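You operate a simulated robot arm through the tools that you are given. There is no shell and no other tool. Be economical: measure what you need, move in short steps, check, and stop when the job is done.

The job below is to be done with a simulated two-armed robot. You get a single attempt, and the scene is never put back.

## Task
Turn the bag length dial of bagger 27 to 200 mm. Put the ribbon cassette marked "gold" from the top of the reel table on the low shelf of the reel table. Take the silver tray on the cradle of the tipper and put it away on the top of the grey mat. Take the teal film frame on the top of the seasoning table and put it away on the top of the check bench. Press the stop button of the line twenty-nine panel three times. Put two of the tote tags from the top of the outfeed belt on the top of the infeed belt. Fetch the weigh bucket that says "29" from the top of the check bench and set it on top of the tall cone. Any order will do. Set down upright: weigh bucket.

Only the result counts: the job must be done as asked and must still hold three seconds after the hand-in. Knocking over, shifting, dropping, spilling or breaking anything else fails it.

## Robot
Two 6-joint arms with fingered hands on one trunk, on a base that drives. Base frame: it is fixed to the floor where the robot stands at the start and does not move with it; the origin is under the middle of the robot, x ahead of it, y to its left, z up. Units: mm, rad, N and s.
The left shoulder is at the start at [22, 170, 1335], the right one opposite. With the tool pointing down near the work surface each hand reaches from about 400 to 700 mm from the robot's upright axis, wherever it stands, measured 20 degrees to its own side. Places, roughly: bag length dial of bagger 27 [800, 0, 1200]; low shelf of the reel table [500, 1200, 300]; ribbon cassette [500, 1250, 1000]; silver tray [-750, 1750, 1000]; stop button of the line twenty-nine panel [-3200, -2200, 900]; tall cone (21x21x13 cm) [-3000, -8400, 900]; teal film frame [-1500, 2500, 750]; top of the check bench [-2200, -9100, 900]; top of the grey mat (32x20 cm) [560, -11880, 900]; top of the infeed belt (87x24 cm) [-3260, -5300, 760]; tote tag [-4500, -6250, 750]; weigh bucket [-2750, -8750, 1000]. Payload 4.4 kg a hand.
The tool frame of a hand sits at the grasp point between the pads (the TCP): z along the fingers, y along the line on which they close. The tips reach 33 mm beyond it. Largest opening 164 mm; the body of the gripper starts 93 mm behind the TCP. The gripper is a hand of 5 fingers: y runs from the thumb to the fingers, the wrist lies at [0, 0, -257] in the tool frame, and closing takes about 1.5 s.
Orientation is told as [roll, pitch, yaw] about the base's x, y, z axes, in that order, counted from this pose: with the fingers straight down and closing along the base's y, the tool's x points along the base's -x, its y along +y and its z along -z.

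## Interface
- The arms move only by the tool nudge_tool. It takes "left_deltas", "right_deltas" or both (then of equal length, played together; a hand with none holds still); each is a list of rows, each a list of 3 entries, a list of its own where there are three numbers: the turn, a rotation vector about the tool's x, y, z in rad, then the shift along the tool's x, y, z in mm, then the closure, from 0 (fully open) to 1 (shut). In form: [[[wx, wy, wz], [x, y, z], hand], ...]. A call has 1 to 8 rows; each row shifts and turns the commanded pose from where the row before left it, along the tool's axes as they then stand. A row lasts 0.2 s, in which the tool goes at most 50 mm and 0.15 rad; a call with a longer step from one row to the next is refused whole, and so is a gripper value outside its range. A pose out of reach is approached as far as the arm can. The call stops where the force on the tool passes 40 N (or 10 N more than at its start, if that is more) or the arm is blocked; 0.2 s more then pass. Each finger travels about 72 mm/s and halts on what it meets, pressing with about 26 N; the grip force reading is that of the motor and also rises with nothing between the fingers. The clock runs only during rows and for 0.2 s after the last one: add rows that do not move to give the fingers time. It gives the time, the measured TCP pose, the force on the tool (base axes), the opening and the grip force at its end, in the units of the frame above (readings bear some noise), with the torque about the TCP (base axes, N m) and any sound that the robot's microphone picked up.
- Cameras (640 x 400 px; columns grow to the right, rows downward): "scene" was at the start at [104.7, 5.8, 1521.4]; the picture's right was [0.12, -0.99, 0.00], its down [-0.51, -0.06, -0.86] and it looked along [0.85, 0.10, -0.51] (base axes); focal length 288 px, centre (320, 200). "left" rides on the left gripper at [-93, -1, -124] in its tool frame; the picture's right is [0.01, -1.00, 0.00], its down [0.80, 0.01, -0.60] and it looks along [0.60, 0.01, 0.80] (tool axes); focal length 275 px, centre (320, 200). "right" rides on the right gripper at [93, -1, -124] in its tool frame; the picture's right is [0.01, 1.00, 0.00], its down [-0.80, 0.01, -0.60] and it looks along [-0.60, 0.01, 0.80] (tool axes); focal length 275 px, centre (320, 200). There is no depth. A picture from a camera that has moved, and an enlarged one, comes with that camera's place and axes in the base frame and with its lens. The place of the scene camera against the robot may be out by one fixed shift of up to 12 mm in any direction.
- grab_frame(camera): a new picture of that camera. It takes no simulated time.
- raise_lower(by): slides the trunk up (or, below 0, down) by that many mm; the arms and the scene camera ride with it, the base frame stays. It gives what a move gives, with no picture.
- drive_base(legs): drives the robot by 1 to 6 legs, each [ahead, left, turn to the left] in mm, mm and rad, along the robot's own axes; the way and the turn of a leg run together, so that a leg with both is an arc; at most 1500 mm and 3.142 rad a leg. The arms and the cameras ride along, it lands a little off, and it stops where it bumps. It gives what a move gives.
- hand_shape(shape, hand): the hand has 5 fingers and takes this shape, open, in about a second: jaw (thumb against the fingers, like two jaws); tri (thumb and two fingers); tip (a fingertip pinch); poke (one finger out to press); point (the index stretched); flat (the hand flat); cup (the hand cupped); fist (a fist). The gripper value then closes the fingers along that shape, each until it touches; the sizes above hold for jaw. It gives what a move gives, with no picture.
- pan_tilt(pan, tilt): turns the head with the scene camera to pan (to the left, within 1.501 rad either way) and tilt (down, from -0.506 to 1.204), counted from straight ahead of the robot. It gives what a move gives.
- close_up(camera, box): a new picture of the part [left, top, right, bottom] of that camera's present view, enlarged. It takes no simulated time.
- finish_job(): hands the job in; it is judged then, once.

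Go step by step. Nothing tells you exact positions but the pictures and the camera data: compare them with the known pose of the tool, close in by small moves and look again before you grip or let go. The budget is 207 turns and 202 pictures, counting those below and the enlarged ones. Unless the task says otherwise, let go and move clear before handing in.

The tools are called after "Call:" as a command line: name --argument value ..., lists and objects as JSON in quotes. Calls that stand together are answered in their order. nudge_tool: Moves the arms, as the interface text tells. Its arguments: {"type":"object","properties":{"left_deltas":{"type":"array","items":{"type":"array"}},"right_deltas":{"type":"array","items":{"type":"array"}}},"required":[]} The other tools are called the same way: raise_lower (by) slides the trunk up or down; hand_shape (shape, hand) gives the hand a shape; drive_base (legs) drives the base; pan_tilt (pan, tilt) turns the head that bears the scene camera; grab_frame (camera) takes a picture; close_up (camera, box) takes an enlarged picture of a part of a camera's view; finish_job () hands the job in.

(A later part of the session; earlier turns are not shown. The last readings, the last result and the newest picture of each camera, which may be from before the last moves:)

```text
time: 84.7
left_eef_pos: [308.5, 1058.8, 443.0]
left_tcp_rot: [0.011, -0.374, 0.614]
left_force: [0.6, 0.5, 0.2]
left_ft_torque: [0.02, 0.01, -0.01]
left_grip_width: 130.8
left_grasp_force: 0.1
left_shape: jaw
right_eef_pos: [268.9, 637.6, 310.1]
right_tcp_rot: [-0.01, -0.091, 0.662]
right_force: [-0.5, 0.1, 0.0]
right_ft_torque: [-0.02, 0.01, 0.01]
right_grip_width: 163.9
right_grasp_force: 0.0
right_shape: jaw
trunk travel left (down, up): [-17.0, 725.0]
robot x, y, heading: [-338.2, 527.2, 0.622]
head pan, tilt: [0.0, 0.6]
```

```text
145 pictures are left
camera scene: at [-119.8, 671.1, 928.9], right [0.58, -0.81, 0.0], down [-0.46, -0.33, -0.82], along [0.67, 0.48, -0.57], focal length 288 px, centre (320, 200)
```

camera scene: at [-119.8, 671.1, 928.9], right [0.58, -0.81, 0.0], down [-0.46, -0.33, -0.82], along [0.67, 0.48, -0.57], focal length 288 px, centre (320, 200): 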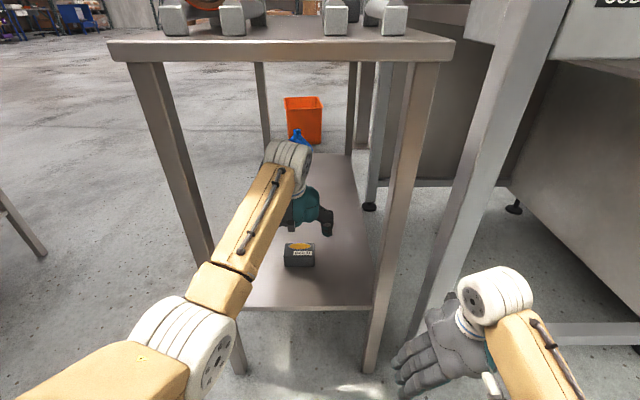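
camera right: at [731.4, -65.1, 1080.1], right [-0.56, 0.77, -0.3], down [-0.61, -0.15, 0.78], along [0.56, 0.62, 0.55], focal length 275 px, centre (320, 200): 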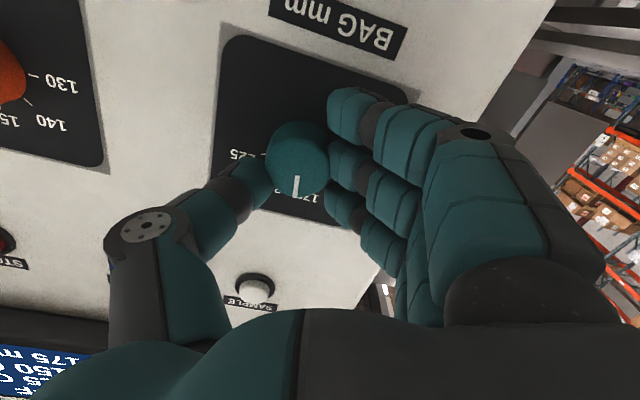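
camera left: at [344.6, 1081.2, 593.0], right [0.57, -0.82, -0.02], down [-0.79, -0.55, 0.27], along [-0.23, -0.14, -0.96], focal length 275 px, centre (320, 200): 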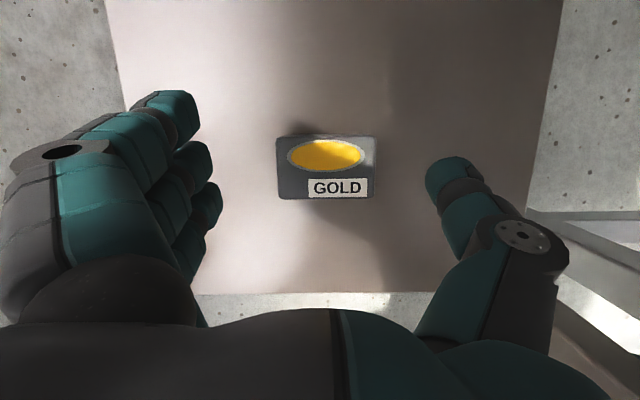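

The gold cassette sits on the low shelf. I'll back out, raise the trunk and turn toward the tipper.

Call:
drive_base --legs '[[-700, 0, 0], [0, 0, 0.9]]'

Call:
raise_lower --by 400

Call:
raise_lower --by 200

Call:
pan_tilt --pan 0.1 --tilt 0.4

Call:
grab_frame --camera "scene"

```text
time: 90.9
left_eef_pos: [-928.6, 956.9, 444.7]
left_tcp_rot: [0.012, -0.375, 1.52]
left_force: [0.4, -0.5, 0.1]
left_ft_torque: [0.02, 0.0, -0.01]
left_grip_width: 130.7
left_grasp_force: 0.1
left_shape: jaw
right_eef_pos: [-621.8, 666.9, 310.1]
right_tcp_rot: [-0.009, -0.091, 1.569]
right_force: [0.8, -0.3, -0.7]
right_ft_torque: [0.02, 0.0, 0.02]
right_grip_width: 164.1
right_grasp_force: 0.1
right_shape: jaw
trunk travel left (down, up): [-17.0, 725.0]
robot x, y, heading: [-905.7, 124.4, 1.525]
head pan, tilt: [0.0, 0.6]
```

```text
time: 94.8
left_eef_pos: [-926.3, 959.9, 962.2]
left_tcp_rot: [0.012, -0.522, 1.52]
left_force: [0.3, -0.4, 0.5]
left_ft_torque: [-0.03, -0.02, -0.02]
left_grip_width: 131.2
left_grasp_force: 0.1
left_shape: jaw
right_eef_pos: [-622.3, 665.7, 709.8]
right_tcp_rot: [-0.007, -0.089, 1.567]
right_force: [-0.2, 0.0, -0.5]
right_ft_torque: [-0.01, -0.03, 0.04]
right_grip_width: 163.9
right_grasp_force: 0.1
right_shape: jaw
trunk travel left (down, up): [-417.0, 325.0]
robot x, y, heading: [-907.1, 119.1, 1.527]
head pan, tilt: [0.0, 0.6]
```

```text
time: 96.9
left_eef_pos: [-928.9, 958.3, 1174.7]
left_tcp_rot: [0.011, -0.538, 1.52]
left_force: [-0.3, 0.4, -0.4]
left_ft_torque: [0.0, 0.02, -0.01]
left_grip_width: 131.1
left_grasp_force: 0.2
left_shape: jaw
right_eef_pos: [-621.9, 666.2, 909.1]
right_tcp_rot: [-0.009, -0.088, 1.569]
right_force: [-0.6, -0.4, -0.8]
right_ft_torque: [0.0, 0.01, 0.02]
right_grip_width: 164.0
right_grasp_force: 0.0
right_shape: jaw
trunk travel left (down, up): [-617.0, 125.0]
robot x, y, heading: [-904.5, 118.5, 1.53]
head pan, tilt: [0.0, 0.6]
```

```text
time: 97.7
left_eef_pos: [-928.8, 956.0, 1175.7]
left_tcp_rot: [0.012, -0.539, 1.521]
left_force: [0.1, 0.3, 0.4]
left_ft_torque: [0.02, -0.04, -0.01]
left_grip_width: 130.6
left_grasp_force: 0.0
left_shape: jaw
right_eef_pos: [-621.8, 665.5, 910.3]
right_tcp_rot: [-0.009, -0.091, 1.567]
right_force: [0.4, 0.2, -0.2]
right_ft_torque: [0.0, 0.01, -0.01]
right_grip_width: 164.1
right_grasp_force: 0.0
right_shape: jaw
trunk travel left (down, up): [-617.0, 125.0]
robot x, y, heading: [-904.6, 122.3, 1.536]
head pan, tilt: [0.099, 0.4]
```

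```text
144 pictures are left
camera scene: at [-906.2, 220.9, 1562.9], right [1.0, 0.06, 0.0], down [0.02, -0.39, -0.92], along [-0.05, 0.92, -0.39], focal length 288 px, centre (320, 200)
```

scene: 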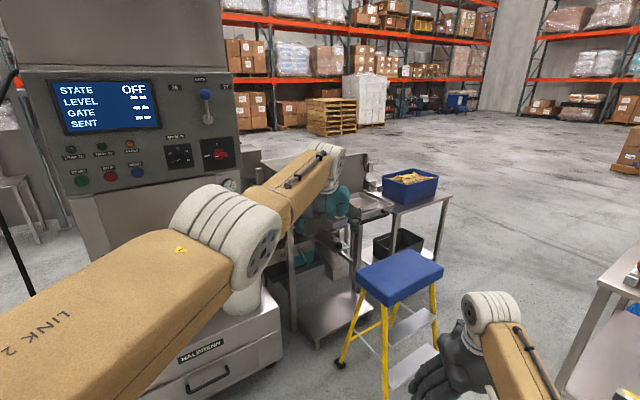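

The left arm blocks the view. I'll draw it back and down, then look again.

Call:
nudge_tool --left_deltas '[[[0, 0, 0], [45, 0, 6], 0], [[0, 0, 0], [45, 0, 6], 0], [[0, 0, 0], [45, 0, 6], 0], [[0, 0, 0], [45, 0, 6], 0], [[0, 0, 0], [45, 0, 6], 0], [[0, 0, 0], [45, 0, 6], 0], [[0, 0, 0], [45, 0, 6], 0]]'

Call:
grab_frame --camera "scene"

```text
time: 99.2
left_eef_pos: [-1054.1, 760.3, 1002.6]
left_tcp_rot: [0.24, -0.599, 1.473]
left_force: [0.4, 0.1, 1.0]
left_ft_torque: [0.0, 0.04, -0.01]
left_grip_width: 163.9
left_grasp_force: 0.0
left_shape: jaw
left hand out of reach, approached as far as the arm can: row 7
right_eef_pos: [-621.6, 666.0, 911.2]
right_tcp_rot: [-0.008, -0.09, 1.567]
right_force: [-0.2, -1.2, -0.9]
right_ft_torque: [0.04, 0.0, 0.01]
right_grip_width: 164.0
right_grasp_force: 0.1
right_shape: jaw
trunk travel left (down, up): [-617.0, 125.0]
robot x, y, heading: [-904.7, 121.2, 1.534]
head pan, tilt: [0.099, 0.4]
stopped in row 7 (left hand): the arm was blocked; the commanded pose is now the measured one
```

```text
143 pictures are left
camera scene: at [-906.5, 220.1, 1563.1], right [1.0, 0.06, 0.0], down [0.02, -0.39, -0.92], along [-0.05, 0.92, -0.39], focal length 288 px, centre (320, 200)
```

scene: 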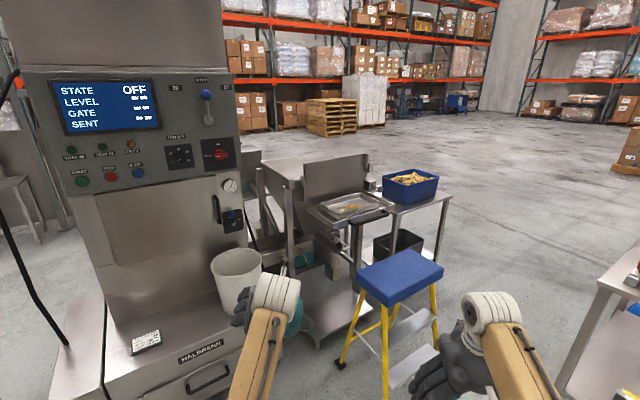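

Now I see the tipper with the silver tray on its cradle. I'll zoom in on it.

Call:
close_up --camera "scene" --box '[240, 140, 460, 280]'

Call:
close_up --camera "scene" --box '[305, 180, 401, 240]'

```text
2.86 times, centred on (350, 210) of scene
camera zoom: at [-906.5, 220.1, 1563.1], right [1.0, 0.06, 0.0], down [0.02, -0.39, -0.92], along [-0.05, 0.92, -0.39], focal length 821 px, centre (234, 171)
```

zoom: 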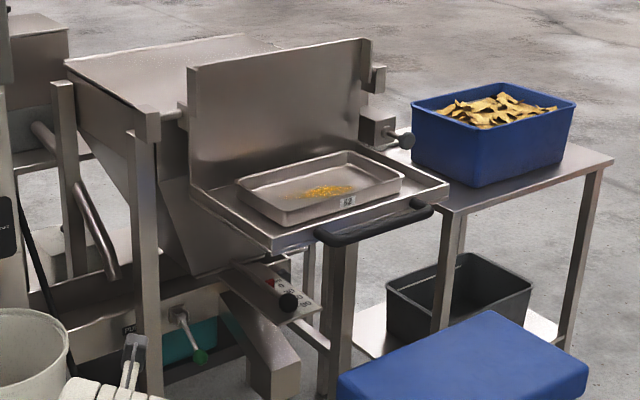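

```text
6.67 times, centred on (353, 210) of scene
camera zoom: at [-906.5, 220.1, 1563.1], right [1.0, 0.06, 0.0], down [0.02, -0.39, -0.92], along [-0.05, 0.92, -0.39], focal length 1917 px, centre (100, 133)
```

zoom: 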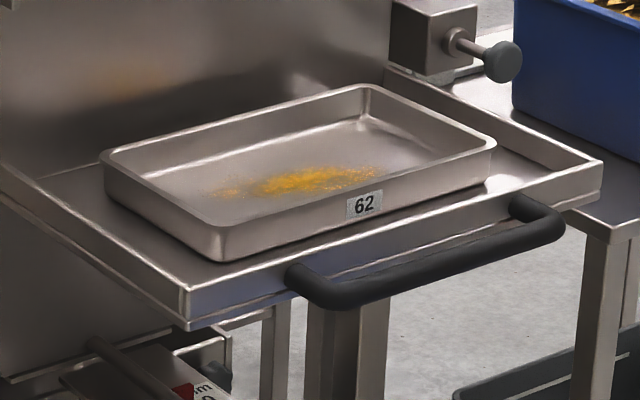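

The silver tray (tag 62) holds a little residue, so it must stay level. I'll raise the trunk to get parallax on its height.

Call:
raise_lower --by 120

Call:
close_up --camera "scene" --box '[305, 170, 425, 245]'

```text
time: 100.7
left_eef_pos: [-1054.6, 760.6, 1120.2]
left_tcp_rot: [0.24, -0.594, 1.472]
left_force: [0.4, 1.4, -0.1]
left_ft_torque: [0.0, 0.0, 0.0]
left_grip_width: 164.0
left_grasp_force: 0.1
left_shape: jaw
right_eef_pos: [-621.6, 666.5, 1029.4]
right_tcp_rot: [-0.009, -0.091, 1.568]
right_force: [-0.6, 0.2, 0.0]
right_ft_torque: [-0.01, 0.01, 0.0]
right_grip_width: 163.6
right_grasp_force: 0.0
right_shape: jaw
trunk travel left (down, up): [-737.0, 5.0]
robot x, y, heading: [-901.4, 121.6, 1.529]
head pan, tilt: [0.099, 0.4]
```

```text
5.33 times, centred on (365, 208) of scene
camera zoom: at [-906.3, 219.8, 1682.9], right [1.0, 0.06, 0.0], down [0.02, -0.39, -0.92], along [-0.05, 0.92, -0.39], focal length 1533 px, centre (80, 160)
```

zoom: 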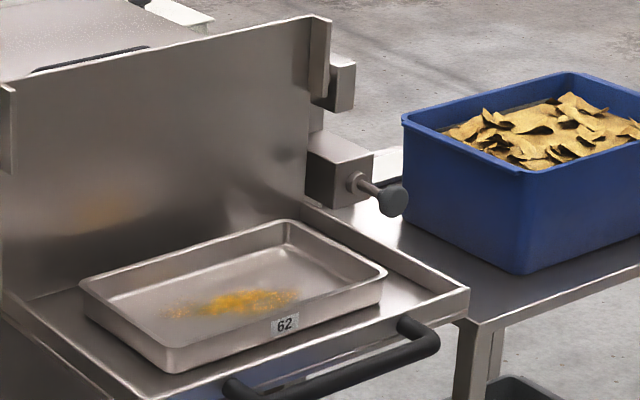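

The tray centre is about [-832,1659] with its rim at z≈943, and it is about 283×157 mm. The stool stands right in front of the tipper, so I want a clear look at the stool and the floor to its right before choosing a stand.

Call:
close_up --camera "scene" --box '[310, 240, 470, 400]'

```text
2.50 times, centred on (390, 320) of scene
camera zoom: at [-906.3, 219.8, 1682.9], right [1.0, 0.06, 0.0], down [0.02, -0.39, -0.92], along [-0.05, 0.92, -0.39], focal length 719 px, centre (145, -100)
```

zoom: 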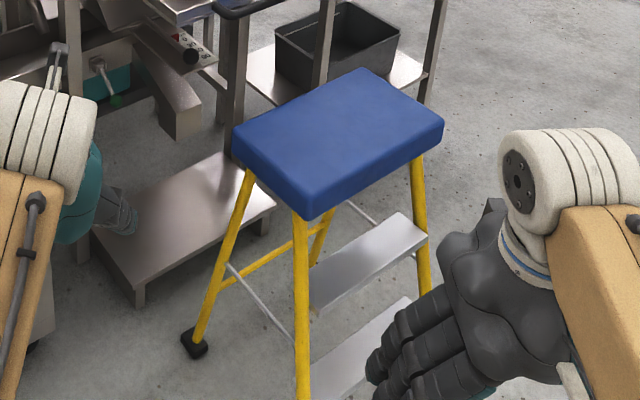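

The stool occupies the floor directly in front of the tipper, so I'll stand to its left-front, near [-990,1060], and use the left hand. I'll turn first, then drive, stopping short.

Call:
drive_base --legs '[[0, 0, -0.48], [0, 541, 0], [600, 0, 0]]'

Call:
pan_tilt --pan 0.1 --tilt 0.75

Call:
grab_frame --camera "scene"

Call:
grab_frame --camera "left"

```text
time: 108.2
left_eef_pos: [-905.8, 1556.2, 1120.3]
left_tcp_rot: [0.24, -0.596, 0.995]
left_force: [-0.4, 1.2, -0.2]
left_ft_torque: [0.03, -0.02, -0.02]
left_grip_width: 163.9
left_grasp_force: 0.1
left_shape: jaw
right_eef_pos: [-566.1, 1274.6, 1030.6]
right_tcp_rot: [-0.009, -0.09, 1.09]
right_force: [-0.6, -0.4, -0.5]
right_ft_torque: [0.01, 0.0, -0.01]
right_grip_width: 163.8
right_grasp_force: 0.1
right_shape: jaw
trunk travel left (down, up): [-737.0, 5.0]
robot x, y, heading: [-1070.8, 920.4, 1.053]
head pan, tilt: [0.099, 0.4]
```

```text
time: 109.1
left_eef_pos: [-907.3, 1555.2, 1120.1]
left_tcp_rot: [0.237, -0.597, 0.996]
left_force: [0.9, 0.5, -0.7]
left_ft_torque: [-0.01, 0.02, 0.0]
left_grip_width: 164.0
left_grasp_force: 0.0
left_shape: jaw
right_eef_pos: [-566.8, 1274.9, 1029.2]
right_tcp_rot: [-0.008, -0.092, 1.091]
right_force: [-0.1, 0.0, 0.6]
right_ft_torque: [0.01, 0.01, -0.01]
right_grip_width: 163.8
right_grasp_force: 0.2
right_shape: jaw
trunk travel left (down, up): [-737.0, 5.0]
robot x, y, heading: [-1068.9, 917.9, 1.054]
head pan, tilt: [0.099, 0.75]
```

```text
138 pictures are left
camera scene: at [-1025.6, 999.4, 1652.0], right [0.91, -0.41, 0.0], down [-0.28, -0.62, -0.73], along [0.3, 0.67, -0.68], focal length 288 px, centre (320, 200)
```

scene: 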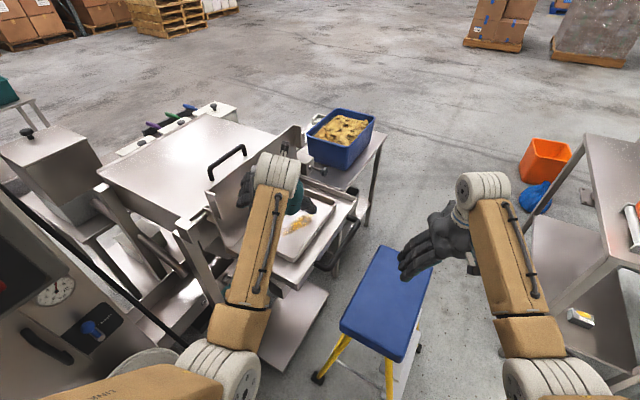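

```text
137 pictures are left
camera left: at [-874.7, 1547.3, 1273.4], right [0.88, -0.42, -0.2], down [-0.43, -0.9, 0.03], along [-0.2, 0.06, -0.98], focal length 275 px, centre (320, 200)
```

left: 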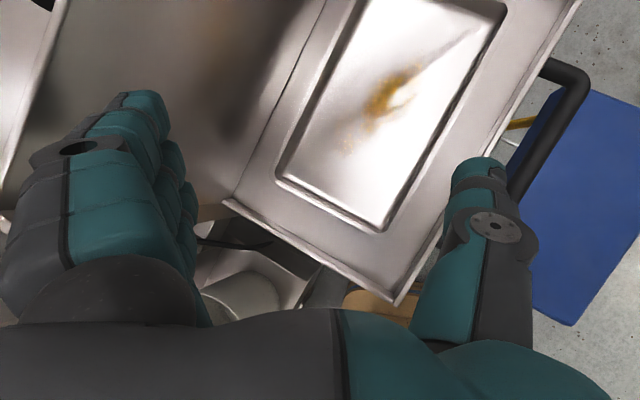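

I have a good view down on the tray. I'll zoom to get its corners more precisely.

Call:
close_up --camera "left" --box '[220, 0, 540, 240]'

```text
1.67 times, centred on (380, 120) of left
camera zoom: at [-874.7, 1547.3, 1273.4], right [0.88, -0.42, -0.2], down [-0.43, -0.9, 0.03], along [-0.2, 0.06, -0.98], focal length 459 px, centre (220, 333)
```

zoom: 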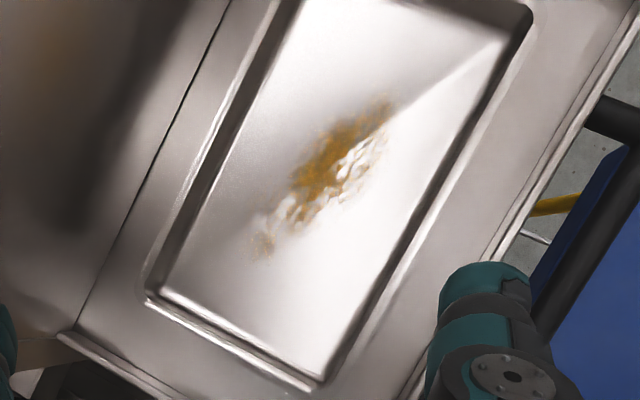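

The tray is roughly 145–155 mm wide with only about 33 mm behind it to the backplate, so the slimmer thumb should go at the back. I'll level the hand and test whether the wrist can yaw that far round.

Call:
nudge_tool --left_deltas '[[[0.12, 0, 0], [0, 0, 0], 0], [[0.12, 0, 0], [0, 0, 0], 0], [[0, 0.15, 0], [10, 0, 5], 0], [[0, 0.15, 0], [10, 0, 5], 0], [[0, 0.15, 0], [10, 0, 10], 0], [[0, 0.147, 0], [10, 0, 10], 0], [[0, 0, 0], [0, 0, 10], 0], [[0, 0, 0], [0, 0, 0], 0]]'

Call:
nudge_tool --left_deltas '[[[0, 0, -0.15], [0, 0, 0], 0], [[0, 0, -0.15], [0, 0, 0], 0], [[0, 0, -0.15], [0, 0, 0], 0], [[0, 0, -0.15], [0, 0, 0], 0], [[0, 0, -0.15], [0, 0, 0], 0], [[0, 0, -0.15], [0, 0, 0], 0], [[0, 0, -0.15], [0, 0, 0], 0], [[0, 0, -0.15], [0, 0, 0], 0]]'

Call:
nudge_tool --left_deltas '[[[0, 0, -0.15], [0, 0, 0], 0], [[0, 0, -0.15], [0, 0, 0], 0], [[0, 0, -0.15], [0, 0, 0], 0], [[0, 0, -0.15], [0, 0, 0], 0], [[0, 0, -0.15], [0, 0, 0], 0], [[0, 0, -0.15], [0, 0, 0], 0], [[0, 0, -0.15], [0, 0, 0], 0], [[0, 0, -0.15], [0, 0, 0], 0]]'

```text
time: 110.9
left_eef_pos: [-921.7, 1532.7, 1068.2]
left_tcp_rot: [0.001, 0.001, 0.996]
left_force: [-0.3, 0.8, -0.3]
left_ft_torque: [0.02, 0.02, 0.01]
left_grip_width: 164.1
left_grasp_force: 0.1
left_shape: jaw
right_eef_pos: [-565.4, 1275.0, 1030.0]
right_tcp_rot: [-0.009, -0.091, 1.093]
right_force: [0.0, -0.1, 0.4]
right_ft_torque: [-0.01, -0.02, -0.03]
right_grip_width: 163.7
right_grasp_force: 0.2
right_shape: jaw
trunk travel left (down, up): [-737.0, 5.0]
robot x, y, heading: [-1067.8, 918.2, 1.049]
head pan, tilt: [0.099, 0.75]
```

```text
time: 112.7
left_eef_pos: [-921.1, 1533.2, 1070.0]
left_tcp_rot: [0.0, 0.001, 2.198]
left_force: [-0.3, 0.0, 0.4]
left_ft_torque: [-0.03, -0.01, 0.0]
left_grip_width: 164.0
left_grasp_force: 0.1
left_shape: jaw
right_eef_pos: [-565.2, 1275.6, 1030.3]
right_tcp_rot: [-0.008, -0.091, 1.09]
right_force: [-0.1, 0.6, 0.3]
right_ft_torque: [0.0, 0.01, 0.0]
right_grip_width: 164.0
right_grasp_force: 0.0
right_shape: jaw
trunk travel left (down, up): [-737.0, 5.0]
robot x, y, heading: [-1068.3, 921.3, 1.049]
head pan, tilt: [0.099, 0.75]
```

```text
time: 114.5
left_eef_pos: [-921.1, 1532.4, 1070.0]
left_tcp_rot: [-0.001, -0.001, 2.292]
left_force: [0.0, -0.5, 0.1]
left_ft_torque: [0.0, 0.0, -0.01]
left_grip_width: 164.1
left_grasp_force: 0.2
left_shape: jaw
left hand out of reach, approached as far as the arm can: row 1, 2, 3, 4, 5, 6, 7, 8
right_eef_pos: [-565.4, 1275.2, 1030.2]
right_tcp_rot: [-0.009, -0.09, 1.091]
right_force: [-0.2, 0.0, -0.7]
right_ft_torque: [0.02, 0.03, 0.04]
right_grip_width: 163.8
right_grasp_force: 0.1
right_shape: jaw
trunk travel left (down, up): [-737.0, 5.0]
robot x, y, heading: [-1067.0, 921.8, 1.054]
head pan, tilt: [0.099, 0.75]
```

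The wrist stops at yaw 2.29, so the thumb can't go at the back. I'll turn back to yaw 0.65, drive so the hand is over the tray, and measure width and gap from above.

Call:
nudge_tool --left_deltas '[[[0, 0, 0.15], [0, 0, 0], 0], [[0, 0, 0.15], [0, 0, 0], 0], [[0, 0, 0.15], [0, 0, 0], 0], [[0, 0, 0.15], [0, 0, 0], 0], [[0, 0, 0.15], [0, 0, 0], 0], [[0, 0, 0.15], [0, 0, 0], 0], [[0, 0, 0.15], [0, 0, 0], 0], [[0, 0, 0.15], [0, 0, 0], 0]]'

Call:
nudge_tool --left_deltas '[[[0, 0, 0.15], [0, 0, 0], 0], [[0, 0, 0.15], [0, 0, 0], 0], [[0, 0, 0.144], [0, 0, 0], 0], [[0, 0, 0], [0, 0, 0], 0]]'

Call:
drive_base --legs '[[105, -31, 0]]'

Call:
grab_frame --camera "left"

Call:
grab_frame --camera "scene"

```text
time: 116.3
left_eef_pos: [-920.6, 1532.7, 1069.9]
left_tcp_rot: [0.0, -0.001, 1.09]
left_force: [-0.7, -0.9, 0.2]
left_ft_torque: [-0.02, -0.02, -0.01]
left_grip_width: 164.1
left_grasp_force: 0.1
left_shape: jaw
right_eef_pos: [-566.2, 1274.6, 1030.8]
right_tcp_rot: [-0.01, -0.091, 1.09]
right_force: [-0.1, -0.1, 0.7]
right_ft_torque: [-0.01, -0.02, 0.01]
right_grip_width: 163.9
right_grasp_force: 0.0
right_shape: jaw
trunk travel left (down, up): [-737.0, 5.0]
robot x, y, heading: [-1069.3, 921.2, 1.048]
head pan, tilt: [0.099, 0.75]
```

```text
time: 117.3
left_eef_pos: [-920.5, 1532.1, 1069.9]
left_tcp_rot: [0.0, 0.001, 0.645]
left_force: [-0.5, 0.3, -0.2]
left_ft_torque: [-0.01, -0.04, 0.01]
left_grip_width: 163.8
left_grasp_force: 0.1
left_shape: jaw
right_eef_pos: [-566.7, 1273.7, 1031.1]
right_tcp_rot: [-0.008, -0.092, 1.091]
right_force: [-0.1, 0.8, 0.4]
right_ft_torque: [0.01, 0.04, 0.01]
right_grip_width: 164.1
right_grasp_force: 0.0
right_shape: jaw
trunk travel left (down, up): [-737.0, 5.0]
robot x, y, heading: [-1068.7, 918.8, 1.051]
head pan, tilt: [0.099, 0.75]
```

```text
time: 118.5
left_eef_pos: [-842.6, 1609.4, 1068.6]
left_tcp_rot: [-0.001, 0.002, 0.65]
left_force: [-0.2, -1.4, -1.4]
left_ft_torque: [-0.01, 0.01, 0.03]
left_grip_width: 164.0
left_grasp_force: 0.0
left_shape: jaw
right_eef_pos: [-486.1, 1350.0, 1031.2]
right_tcp_rot: [-0.008, -0.09, 1.09]
right_force: [0.6, 0.2, -1.0]
right_ft_torque: [-0.06, 0.0, 0.0]
right_grip_width: 163.8
right_grasp_force: 0.1
right_shape: jaw
trunk travel left (down, up): [-737.0, 5.0]
robot x, y, heading: [-988.2, 997.8, 1.049]
head pan, tilt: [0.099, 0.75]
```

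```text
135 pictures are left
camera left: at [-766.9, 1663.5, 1193.1], right [0.59, -0.8, 0.0], down [-0.64, -0.47, 0.6], along [-0.48, -0.36, -0.8], focal length 275 px, centre (320, 200)
```

left: 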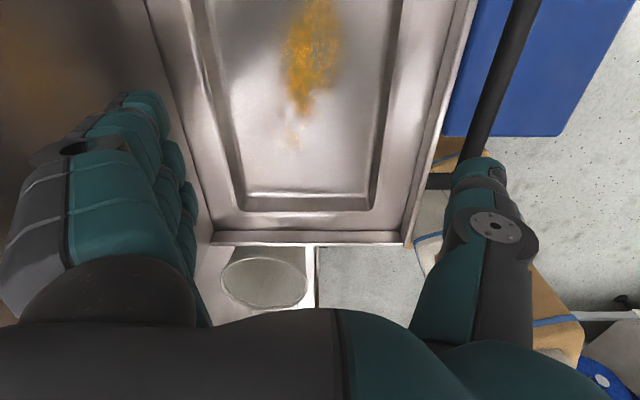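

```text
134 pictures are left
camera scene: at [-946.2, 1075.1, 1651.9], right [0.91, -0.41, 0.0], down [-0.28, -0.62, -0.73], along [0.3, 0.67, -0.68], focal length 288 px, centre (320, 200)
```

scene: 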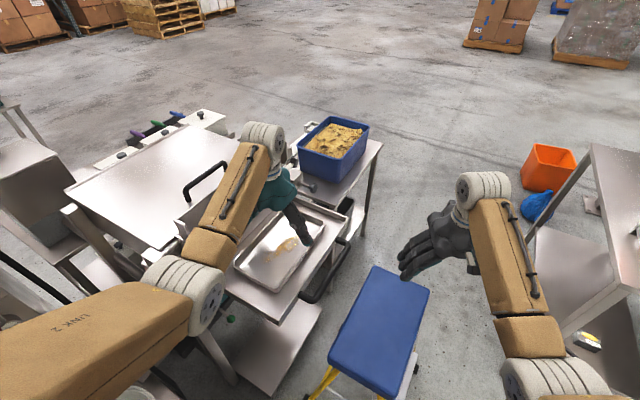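

I'm over the tray with yaw aligned. I'll zoom on the tray's end to separate the tray rim from the cradle edges.

Call:
close_up --camera "left" --box '[130, 100, 450, 300]'

Call:
close_up --camera "scene" --box '[210, 160, 370, 260]'

```text
2.00 times, centred on (290, 200) of left
camera zoom: at [-766.9, 1663.5, 1193.1], right [0.59, -0.8, 0.0], down [-0.64, -0.47, 0.6], along [-0.48, -0.36, -0.8], focal length 551 px, centre (380, 200)
```

zoom: 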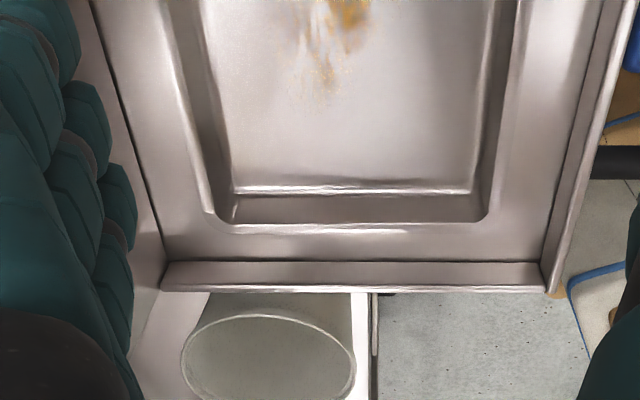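

```text
4.00 times, centred on (290, 210) of scene
camera zoom: at [-946.2, 1075.1, 1651.9], right [0.91, -0.41, 0.0], down [-0.28, -0.62, -0.73], along [0.3, 0.67, -0.68], focal length 1150 px, centre (440, 160)
```

zoom: 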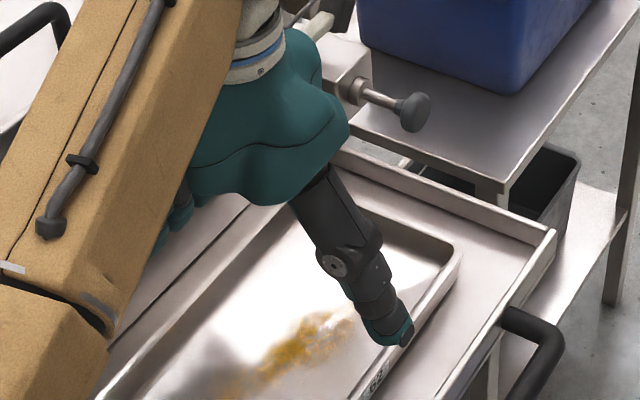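

The tray turns out about 165 mm wide, too wide to straddle, so I'll pinch its front long wall with the thumb outside. First I'll close the hand in the air to see where the fingertips meet.

Call:
nudge_tool --left_deltas '[[[0, 0, 0], [0, 0, 0], 0.9], [[0, 0, 0], [0, 0, 0], 0.9], [[0, 0, 0], [0, 0, 0], 0.9], [[0, 0, 0], [0, 0, 0], 0.9], [[0, 0, 0], [0, 0, 0], 0.9], [[0, 0, 0], [0, 0, 0], 0.9], [[0, 0, 0], [0, 0, 0], 0.9], [[0, 0, 0], [0, 0, 0], 0.9]]'

Call:
grab_frame --camera "left"

```text
time: 120.3
left_eef_pos: [-842.6, 1606.4, 1069.6]
left_tcp_rot: [0.001, 0.001, 0.649]
left_force: [0.8, 0.6, 0.6]
left_ft_torque: [-0.01, 0.05, 0.02]
left_grip_width: 17.1
left_grasp_force: 0.1
left_shape: jaw
right_eef_pos: [-488.3, 1350.0, 1030.7]
right_tcp_rot: [-0.008, -0.09, 1.09]
right_force: [0.7, 0.1, 0.4]
right_ft_torque: [0.02, 0.0, 0.02]
right_grip_width: 163.9
right_grasp_force: 0.0
right_shape: jaw
trunk travel left (down, up): [-737.0, 5.0]
robot x, y, heading: [-989.6, 995.8, 1.056]
head pan, tilt: [0.099, 0.75]
```

```text
131 pictures are left
camera left: at [-767.4, 1663.1, 1193.5], right [0.59, -0.8, 0.0], down [-0.64, -0.48, 0.6], along [-0.48, -0.36, -0.8], focal length 275 px, centre (320, 200)
```

left: 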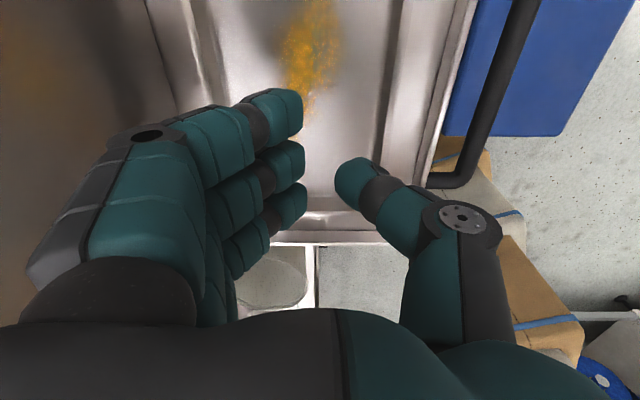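

The fingers meet centred at y≈0. I'll move over the front wall with a small opening, drop part way and look again.

Call:
nudge_tool --left_deltas '[[[0, 0, 0], [-16, -27, 0], 0.76], [[0, 0, 0], [-16, -27, 0], 0.76], [[0, 0, 0], [0, 0, 30], 0.76], [[0, 0, 0], [0, 0, 30], 0.76], [[0, 0, 0], [0, 0, 0], 0.76]]'

Call:
grab_frame --camera "left"

Call:
close_up --camera "scene" --box '[210, 160, 370, 260]'

```text
time: 121.5
left_eef_pos: [-783.8, 1583.0, 1007.5]
left_tcp_rot: [0.0, 0.0, 0.647]
left_force: [-1.0, -0.1, -0.2]
left_ft_torque: [-0.01, -0.02, -0.03]
left_grip_width: 38.8
left_grasp_force: 0.1
left_shape: jaw
right_eef_pos: [-487.6, 1349.1, 1031.5]
right_tcp_rot: [-0.009, -0.091, 1.092]
right_force: [-1.2, -0.2, -0.3]
right_ft_torque: [-0.01, -0.02, 0.01]
right_grip_width: 164.0
right_grasp_force: 0.0
right_shape: jaw
trunk travel left (down, up): [-737.0, 5.0]
robot x, y, heading: [-991.4, 994.7, 1.051]
head pan, tilt: [0.099, 0.75]
```

```text
130 pictures are left
camera left: at [-708.0, 1639.4, 1132.7], right [0.59, -0.8, 0.0], down [-0.64, -0.47, 0.6], along [-0.48, -0.36, -0.8], focal length 275 px, centre (320, 200)
```

left: 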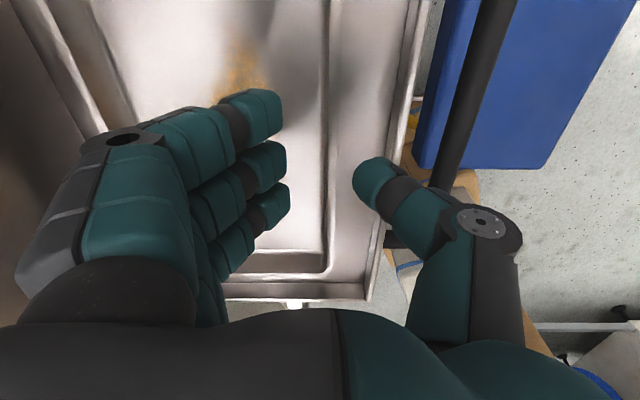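

```text
4.00 times, centred on (290, 210) of scene
camera zoom: at [-947.3, 1074.5, 1651.9], right [0.91, -0.41, 0.0], down [-0.28, -0.62, -0.73], along [0.3, 0.67, -0.68], focal length 1150 px, centre (440, 160)
```

zoom: 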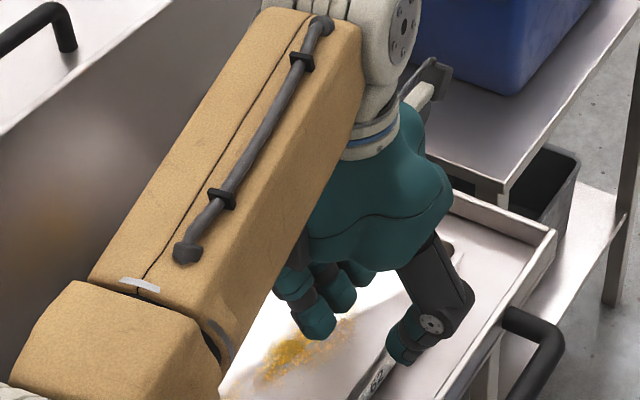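

The front rim runs between thumb and fingers at z≈947. I'll descend 50 mm and pinch it.

Call:
nudge_tool --left_deltas '[[[0, 0, 0], [0, 0, 25], 0.76], [[0, 0, 0], [0, 0, 15], 0.76], [[0, 0, 0], [0, 0, 10], 0.76], [[0, 0, 0], [0, 0, 0], 0.9], [[0, 0, 0], [0, 0, 0], 1.0], [[0, 0, 0], [0, 0, 0], 1.0], [[0, 0, 0], [0, 0, 0], 1.0], [[0, 0, 0], [0, 0, 0], 1.0]]'

Call:
grab_frame --camera "left"

Call:
close_up --camera "scene" --box '[210, 160, 370, 260]'

```text
time: 123.3
left_eef_pos: [-783.6, 1582.7, 959.6]
left_tcp_rot: [-0.002, 0.001, 0.649]
left_force: [-0.1, -0.4, -0.6]
left_ft_torque: [0.11, 0.06, -0.21]
left_grip_width: 0.0
left_grasp_force: 26.2
left_shape: jaw
right_eef_pos: [-487.4, 1351.0, 1030.8]
right_tcp_rot: [-0.008, -0.092, 1.092]
right_force: [-0.3, 0.6, -0.2]
right_ft_torque: [0.0, 0.04, -0.02]
right_grip_width: 163.9
right_grasp_force: 0.2
right_shape: jaw
trunk travel left (down, up): [-737.0, 5.0]
robot x, y, heading: [-988.6, 993.3, 1.049]
head pan, tilt: [0.099, 0.75]
```

```text
128 pictures are left
camera left: at [-708.5, 1639.2, 1084.1], right [0.59, -0.8, 0.0], down [-0.64, -0.47, 0.6], along [-0.48, -0.36, -0.8], focal length 275 px, centre (320, 200)
```

left: 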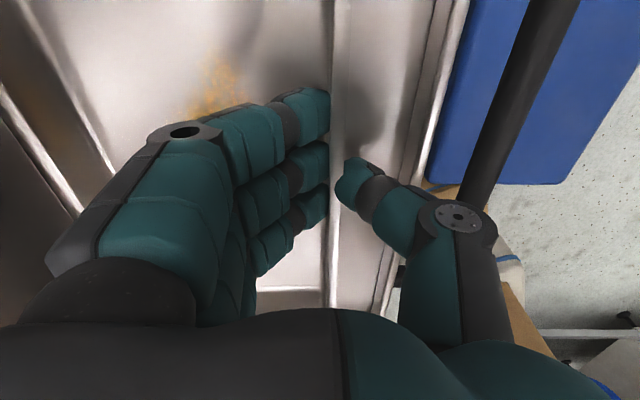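

```text
4.00 times, centred on (290, 210) of scene
camera zoom: at [-946.7, 1074.9, 1651.9], right [0.91, -0.41, 0.0], down [-0.28, -0.62, -0.73], along [0.3, 0.67, -0.68], focal length 1150 px, centre (440, 160)
```

zoom: 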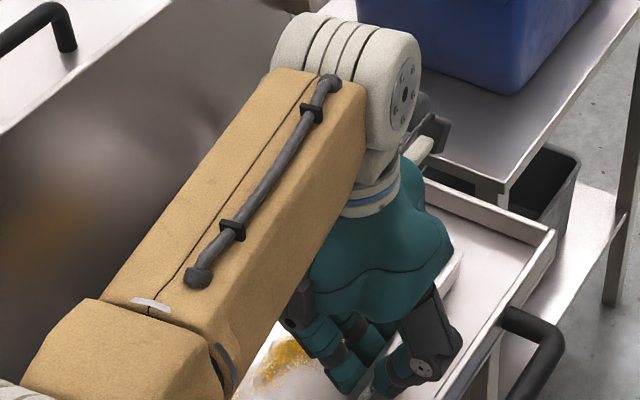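

The wall is pinched (26 N). I'll lift only 20 mm and check tilt and torque.

Call:
nudge_tool --left_deltas '[[[0, 0, 0], [0, 0, -6], 1.0], [[0, 0, 0], [0, 0, -7], 1.0], [[0, 0, 0], [0, 0, -7], 1.0], [[0, 0, 0], [0, 0, 0], 1.0]]'

Call:
grab_frame --camera "left"

Call:
close_up --camera "scene" --box '[210, 160, 370, 260]'

```text
time: 124.3
left_eef_pos: [-785.0, 1584.3, 979.7]
left_tcp_rot: [0.001, 0.001, 0.648]
left_force: [0.2, 0.7, -5.6]
left_ft_torque: [0.05, -0.02, -0.03]
left_grip_width: 0.1
left_grasp_force: 26.2
left_shape: jaw
right_eef_pos: [-488.6, 1349.2, 1028.8]
right_tcp_rot: [-0.008, -0.09, 1.091]
right_force: [-0.2, 0.8, -0.4]
right_ft_torque: [0.02, -0.01, 0.03]
right_grip_width: 163.8
right_grasp_force: 0.1
right_shape: jaw
trunk travel left (down, up): [-737.0, 5.0]
robot x, y, heading: [-990.3, 995.0, 1.054]
head pan, tilt: [0.099, 0.75]
```

```text
126 pictures are left
camera left: at [-709.4, 1640.1, 1103.2], right [0.59, -0.8, 0.0], down [-0.64, -0.47, 0.6], along [-0.48, -0.36, -0.8], focal length 275 px, centre (320, 200)
```

left: 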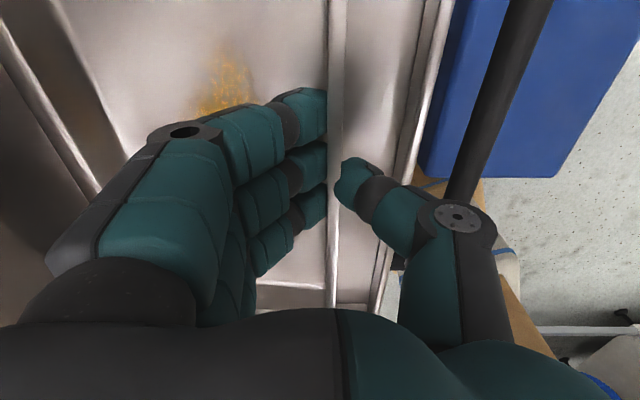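

```text
4.00 times, centred on (290, 210) of scene
camera zoom: at [-946.6, 1075.4, 1651.8], right [0.91, -0.41, 0.0], down [-0.28, -0.62, -0.73], along [0.3, 0.67, -0.68], focal length 1150 px, centre (440, 160)
```

zoom: 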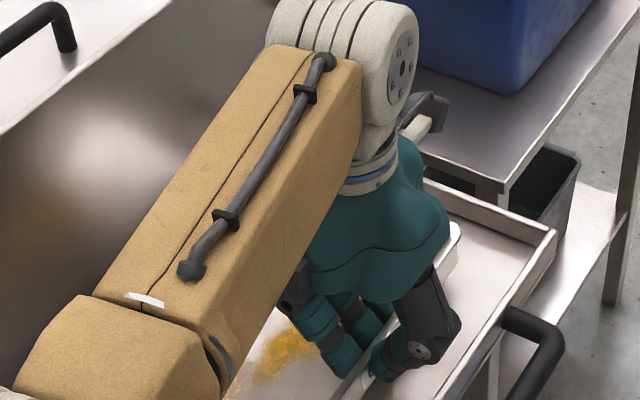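

The tool carries 5.6 N but little torque, so the back edge may still be resting. I'll lift a bit more and see.

Call:
nudge_tool --left_deltas '[[[0, 0, 0], [0, 0, -10], 1.0], [[0, 0, 0], [0, 0, -10], 1.0], [[0, 0, 0], [0, 0, -10], 1.0], [[0, 0, 0], [0, 0, 0], 1.0]]'

Call:
grab_frame --camera "left"

Call:
grab_frame --camera "right"

```text
time: 125.3
left_eef_pos: [-784.6, 1583.3, 1009.3]
left_tcp_rot: [-0.002, 0.001, 0.651]
left_force: [0.4, 0.7, -6.4]
left_ft_torque: [-0.06, -0.07, -0.02]
left_grip_width: 0.1
left_grasp_force: 25.8
left_shape: jaw
right_eef_pos: [-486.2, 1350.1, 1030.5]
right_tcp_rot: [-0.007, -0.089, 1.09]
right_force: [-0.4, 0.5, -0.4]
right_ft_torque: [-0.02, 0.01, 0.02]
right_grip_width: 163.8
right_grasp_force: 0.1
right_shape: jaw
trunk travel left (down, up): [-737.0, 5.0]
robot x, y, heading: [-987.5, 993.7, 1.049]
head pan, tilt: [0.099, 0.75]
```

```text
124 pictures are left
camera left: at [-708.6, 1639.3, 1133.2], right [0.59, -0.8, 0.0], down [-0.64, -0.47, 0.6], along [-0.48, -0.36, -0.8], focal length 275 px, centre (320, 200)
```

left: 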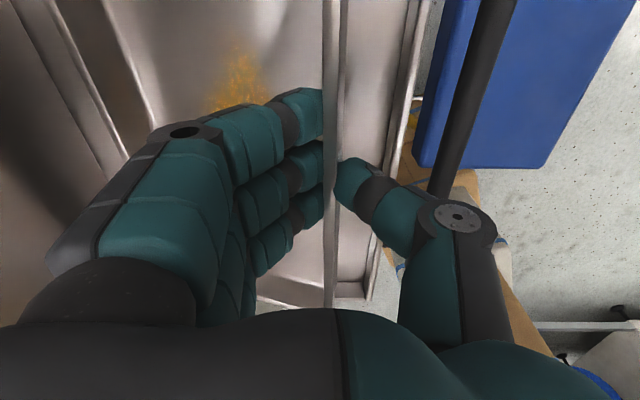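

```text
123 pictures are left
camera right: at [-534.1, 1259.7, 1144.6], right [-0.89, 0.45, -0.01], down [0.33, 0.67, 0.67], along [0.31, 0.59, -0.74], focal length 275 px, centre (320, 200)
```

right: 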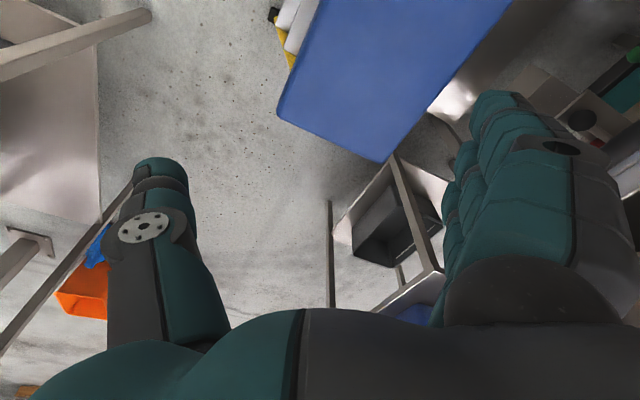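

The tray hinges about the pinch line, so one hand on the front wall can't keep it level. I'll set it back down and use two hands instead: the left on the short left wall and the right on the front wall.

Call:
nudge_tool --left_deltas '[[[0, 0, 0], [0, 0, 12], 1.0], [[0, 0, 0], [0, 0, 12], 1.0], [[0, 0, 0], [0, 0, 12], 1.0], [[0, 0, 0], [0, 0, 13], 1.0], [[0, 0, 0], [0, 0, 0], 0.76], [[0, 0, 0], [0, 0, 0], 0.76], [[0, 0, 0], [0, 0, -20], 0.76], [[0, 0, 0], [0, 0, -40], 0.76]]'

Call:
nudge_tool --left_deltas '[[[0, 0, 0], [30, 15, -30], 0.76], [[0, 0, -0.15], [40, 15, 0], 0.76], [[0, 0, -0.15], [0, 0, 0], 0.76], [[0, 0, -0.15], [0, 0, 0], 0.76], [[0, 0, -0.15], [0, 0, 0], 0.76], [[0, 0, -0.15], [0, 0, 0], 0.76], [[0, 0, -0.15], [0, 0, 0], 0.76], [[0, 0, -0.15], [0, 0, 0], 0.76]]'

Call:
grab_frame --camera "scene"

```text
time: 127.1
left_eef_pos: [-785.0, 1584.3, 1020.5]
left_tcp_rot: [-0.001, 0.003, 0.649]
left_force: [-0.3, -0.1, -0.8]
left_ft_torque: [0.0, 0.02, 0.0]
left_grip_width: 38.8
left_grasp_force: 0.2
left_shape: jaw
right_eef_pos: [-487.2, 1348.4, 1029.8]
right_tcp_rot: [-0.008, -0.09, 1.091]
right_force: [-0.5, 0.9, -0.1]
right_ft_torque: [0.02, -0.03, 0.01]
right_grip_width: 163.8
right_grasp_force: 0.2
right_shape: jaw
trunk travel left (down, up): [-737.0, 5.0]
robot x, y, heading: [-987.2, 994.8, 1.053]
head pan, tilt: [0.099, 0.75]
```

```text
time: 128.9
left_eef_pos: [-858.4, 1565.1, 1050.5]
left_tcp_rot: [0.0, 0.0, 1.699]
left_force: [0.2, 0.7, -0.4]
left_ft_torque: [0.01, -0.02, -0.01]
left_grip_width: 39.1
left_grasp_force: 0.0
left_shape: jaw
right_eef_pos: [-487.7, 1349.6, 1030.1]
right_tcp_rot: [-0.007, -0.09, 1.093]
right_force: [0.3, 0.1, 0.6]
right_ft_torque: [0.02, -0.04, 0.01]
right_grip_width: 164.1
right_grasp_force: 0.0
right_shape: jaw
trunk travel left (down, up): [-737.0, 5.0]
robot x, y, heading: [-981.8, 994.3, 1.054]
head pan, tilt: [0.099, 0.75]
```

```text
122 pictures are left
camera scene: at [-946.7, 1074.6, 1651.9], right [0.91, -0.41, 0.0], down [-0.28, -0.62, -0.73], along [0.3, 0.67, -0.68], focal length 288 px, centre (320, 200)
```

scene: 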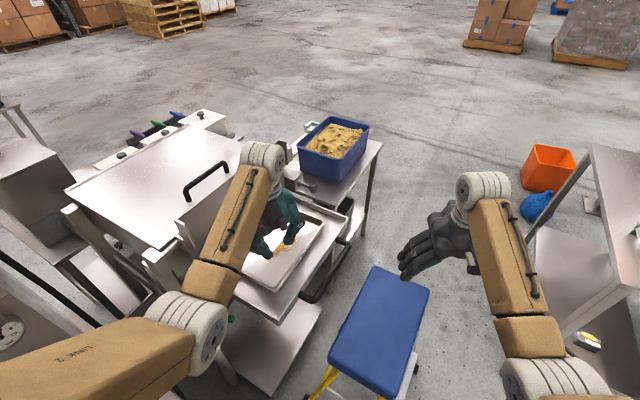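

I'll finish the yaw to 2.22, nudge the base 55 mm closer, and bring the left hand above the tray's left short wall.

Call:
drive_base --legs '[[55, 0, 0]]'

Call:
nudge_tool --left_deltas '[[[0, 0, -0.15], [0, 0, 0], 0.76], [[0, 0, -0.15], [0, 0, 0], 0.76], [[0, 0, -0.15], [0, 0, 0], 0.76], [[0, 0, -0.07], [0, 0, 0], 0.76], [[0, 0, 0], [-7, 40, 0], 0.76], [[0, 0, 0], [-7, 40, 0], 0.76], [[0, 0, 0], [-7, 39, 0], 0.76], [[0, 0, 0], [0, 0, 0], 0.76]]'

Call:
grab_frame --camera "left"

Call:
grab_frame --camera "scene"

```text
time: 129.8
left_eef_pos: [-830.9, 1614.9, 1047.7]
left_tcp_rot: [0.002, 0.001, 1.699]
left_force: [0.0, 0.4, -0.1]
left_ft_torque: [-0.07, 0.01, 0.01]
left_grip_width: 38.9
left_grasp_force: 0.0
left_shape: jaw
right_eef_pos: [-459.9, 1398.1, 1028.7]
right_tcp_rot: [-0.009, -0.089, 1.091]
right_force: [0.4, 0.3, -0.2]
right_ft_torque: [-0.09, 0.07, 0.0]
right_grip_width: 163.9
right_grasp_force: 0.1
right_shape: jaw
trunk travel left (down, up): [-737.0, 5.0]
robot x, y, heading: [-962.1, 1039.2, 1.052]
head pan, tilt: [0.099, 0.75]
```

```text
time: 131.6
left_eef_pos: [-931.1, 1573.5, 1016.1]
left_tcp_rot: [-0.001, 0.0, 2.217]
left_force: [0.7, 0.0, -0.7]
left_ft_torque: [0.0, 0.02, 0.05]
left_grip_width: 38.9
left_grasp_force: 0.1
left_shape: jaw
left hand out of reach, approached as far as the arm can: row 5, 6, 7
right_eef_pos: [-459.8, 1396.2, 1030.4]
right_tcp_rot: [-0.008, -0.091, 1.091]
right_force: [0.7, 0.3, -0.2]
right_ft_torque: [-0.03, 0.07, -0.01]
right_grip_width: 164.1
right_grasp_force: 0.1
right_shape: jaw
trunk travel left (down, up): [-737.0, 5.0]
robot x, y, heading: [-961.9, 1040.0, 1.052]
head pan, tilt: [0.099, 0.75]
```

```text
121 pictures are left
camera left: at [-985.8, 1648.7, 1140.2], right [0.81, 0.59, 0.0], down [0.47, -0.65, 0.6], along [0.36, -0.48, -0.8], focal length 275 px, centre (320, 200)
```

left: 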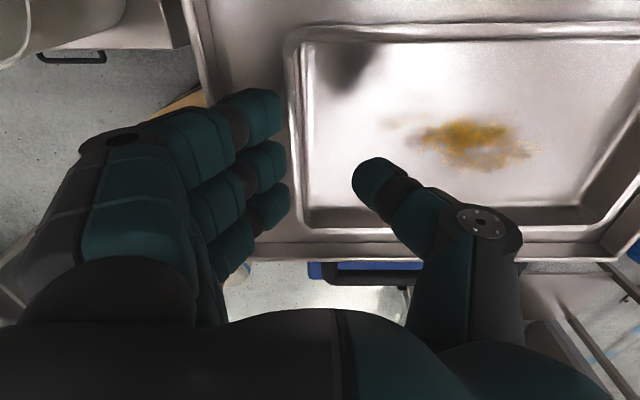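

```text
120 pictures are left
camera scene: at [-918.7, 1121.9, 1651.9], right [0.91, -0.41, 0.0], down [-0.28, -0.62, -0.73], along [0.3, 0.67, -0.68], focal length 288 px, centre (320, 200)
```

scene: 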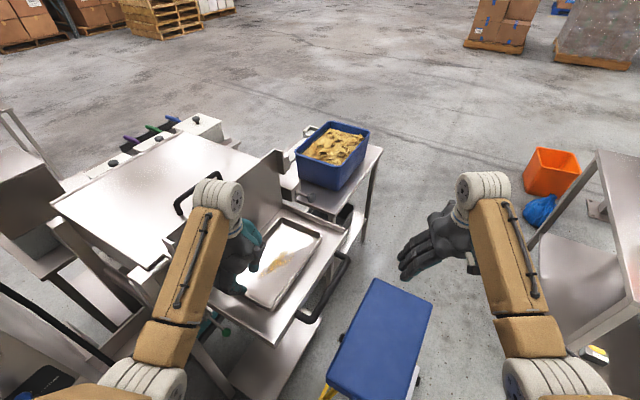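

The left wall lies just inside the fingers. I'll shift 12 mm outward and 10 mm forward, descend and pinch it.

Call:
nudge_tool --left_deltas '[[[0, 0, 0], [10, 12, 10], 0.76], [[0, 0, 0], [0, 0, 20], 0.76], [[0, 0, 0], [0, 0, 15], 0.76], [[0, 0, 0], [0, 0, 10], 0.76], [[0, 0, 0], [0, 0, 0], 0.76]]'

Call:
grab_frame --camera "left"

```text
time: 132.8
left_eef_pos: [-934.8, 1558.9, 961.3]
left_tcp_rot: [0.0, 0.0, 2.217]
left_force: [0.3, 0.0, -0.5]
left_ft_torque: [-0.01, -0.02, -0.03]
left_grip_width: 39.0
left_grasp_force: 0.1
left_shape: jaw
right_eef_pos: [-461.3, 1397.0, 1031.0]
right_tcp_rot: [-0.009, -0.09, 1.09]
right_force: [-0.9, 0.3, 0.1]
right_ft_torque: [0.01, 0.01, -0.01]
right_grip_width: 163.8
right_grasp_force: 0.1
right_shape: jaw
trunk travel left (down, up): [-737.0, 5.0]
robot x, y, heading: [-961.7, 1041.4, 1.052]
head pan, tilt: [0.099, 0.75]
```

```text
119 pictures are left
camera left: at [-989.5, 1634.5, 1086.4], right [0.81, 0.59, 0.0], down [0.47, -0.64, 0.6], along [0.36, -0.48, -0.8], focal length 275 px, centre (320, 200)
```

left: 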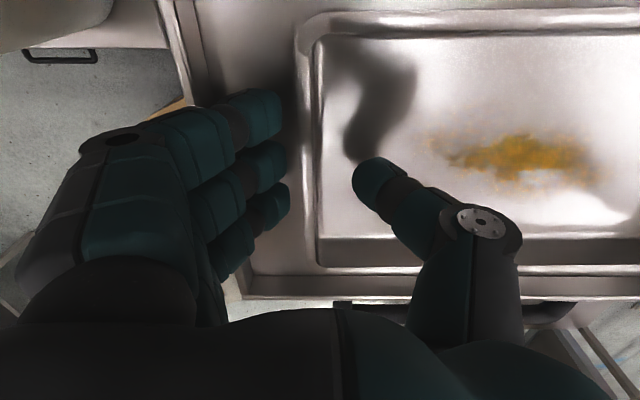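

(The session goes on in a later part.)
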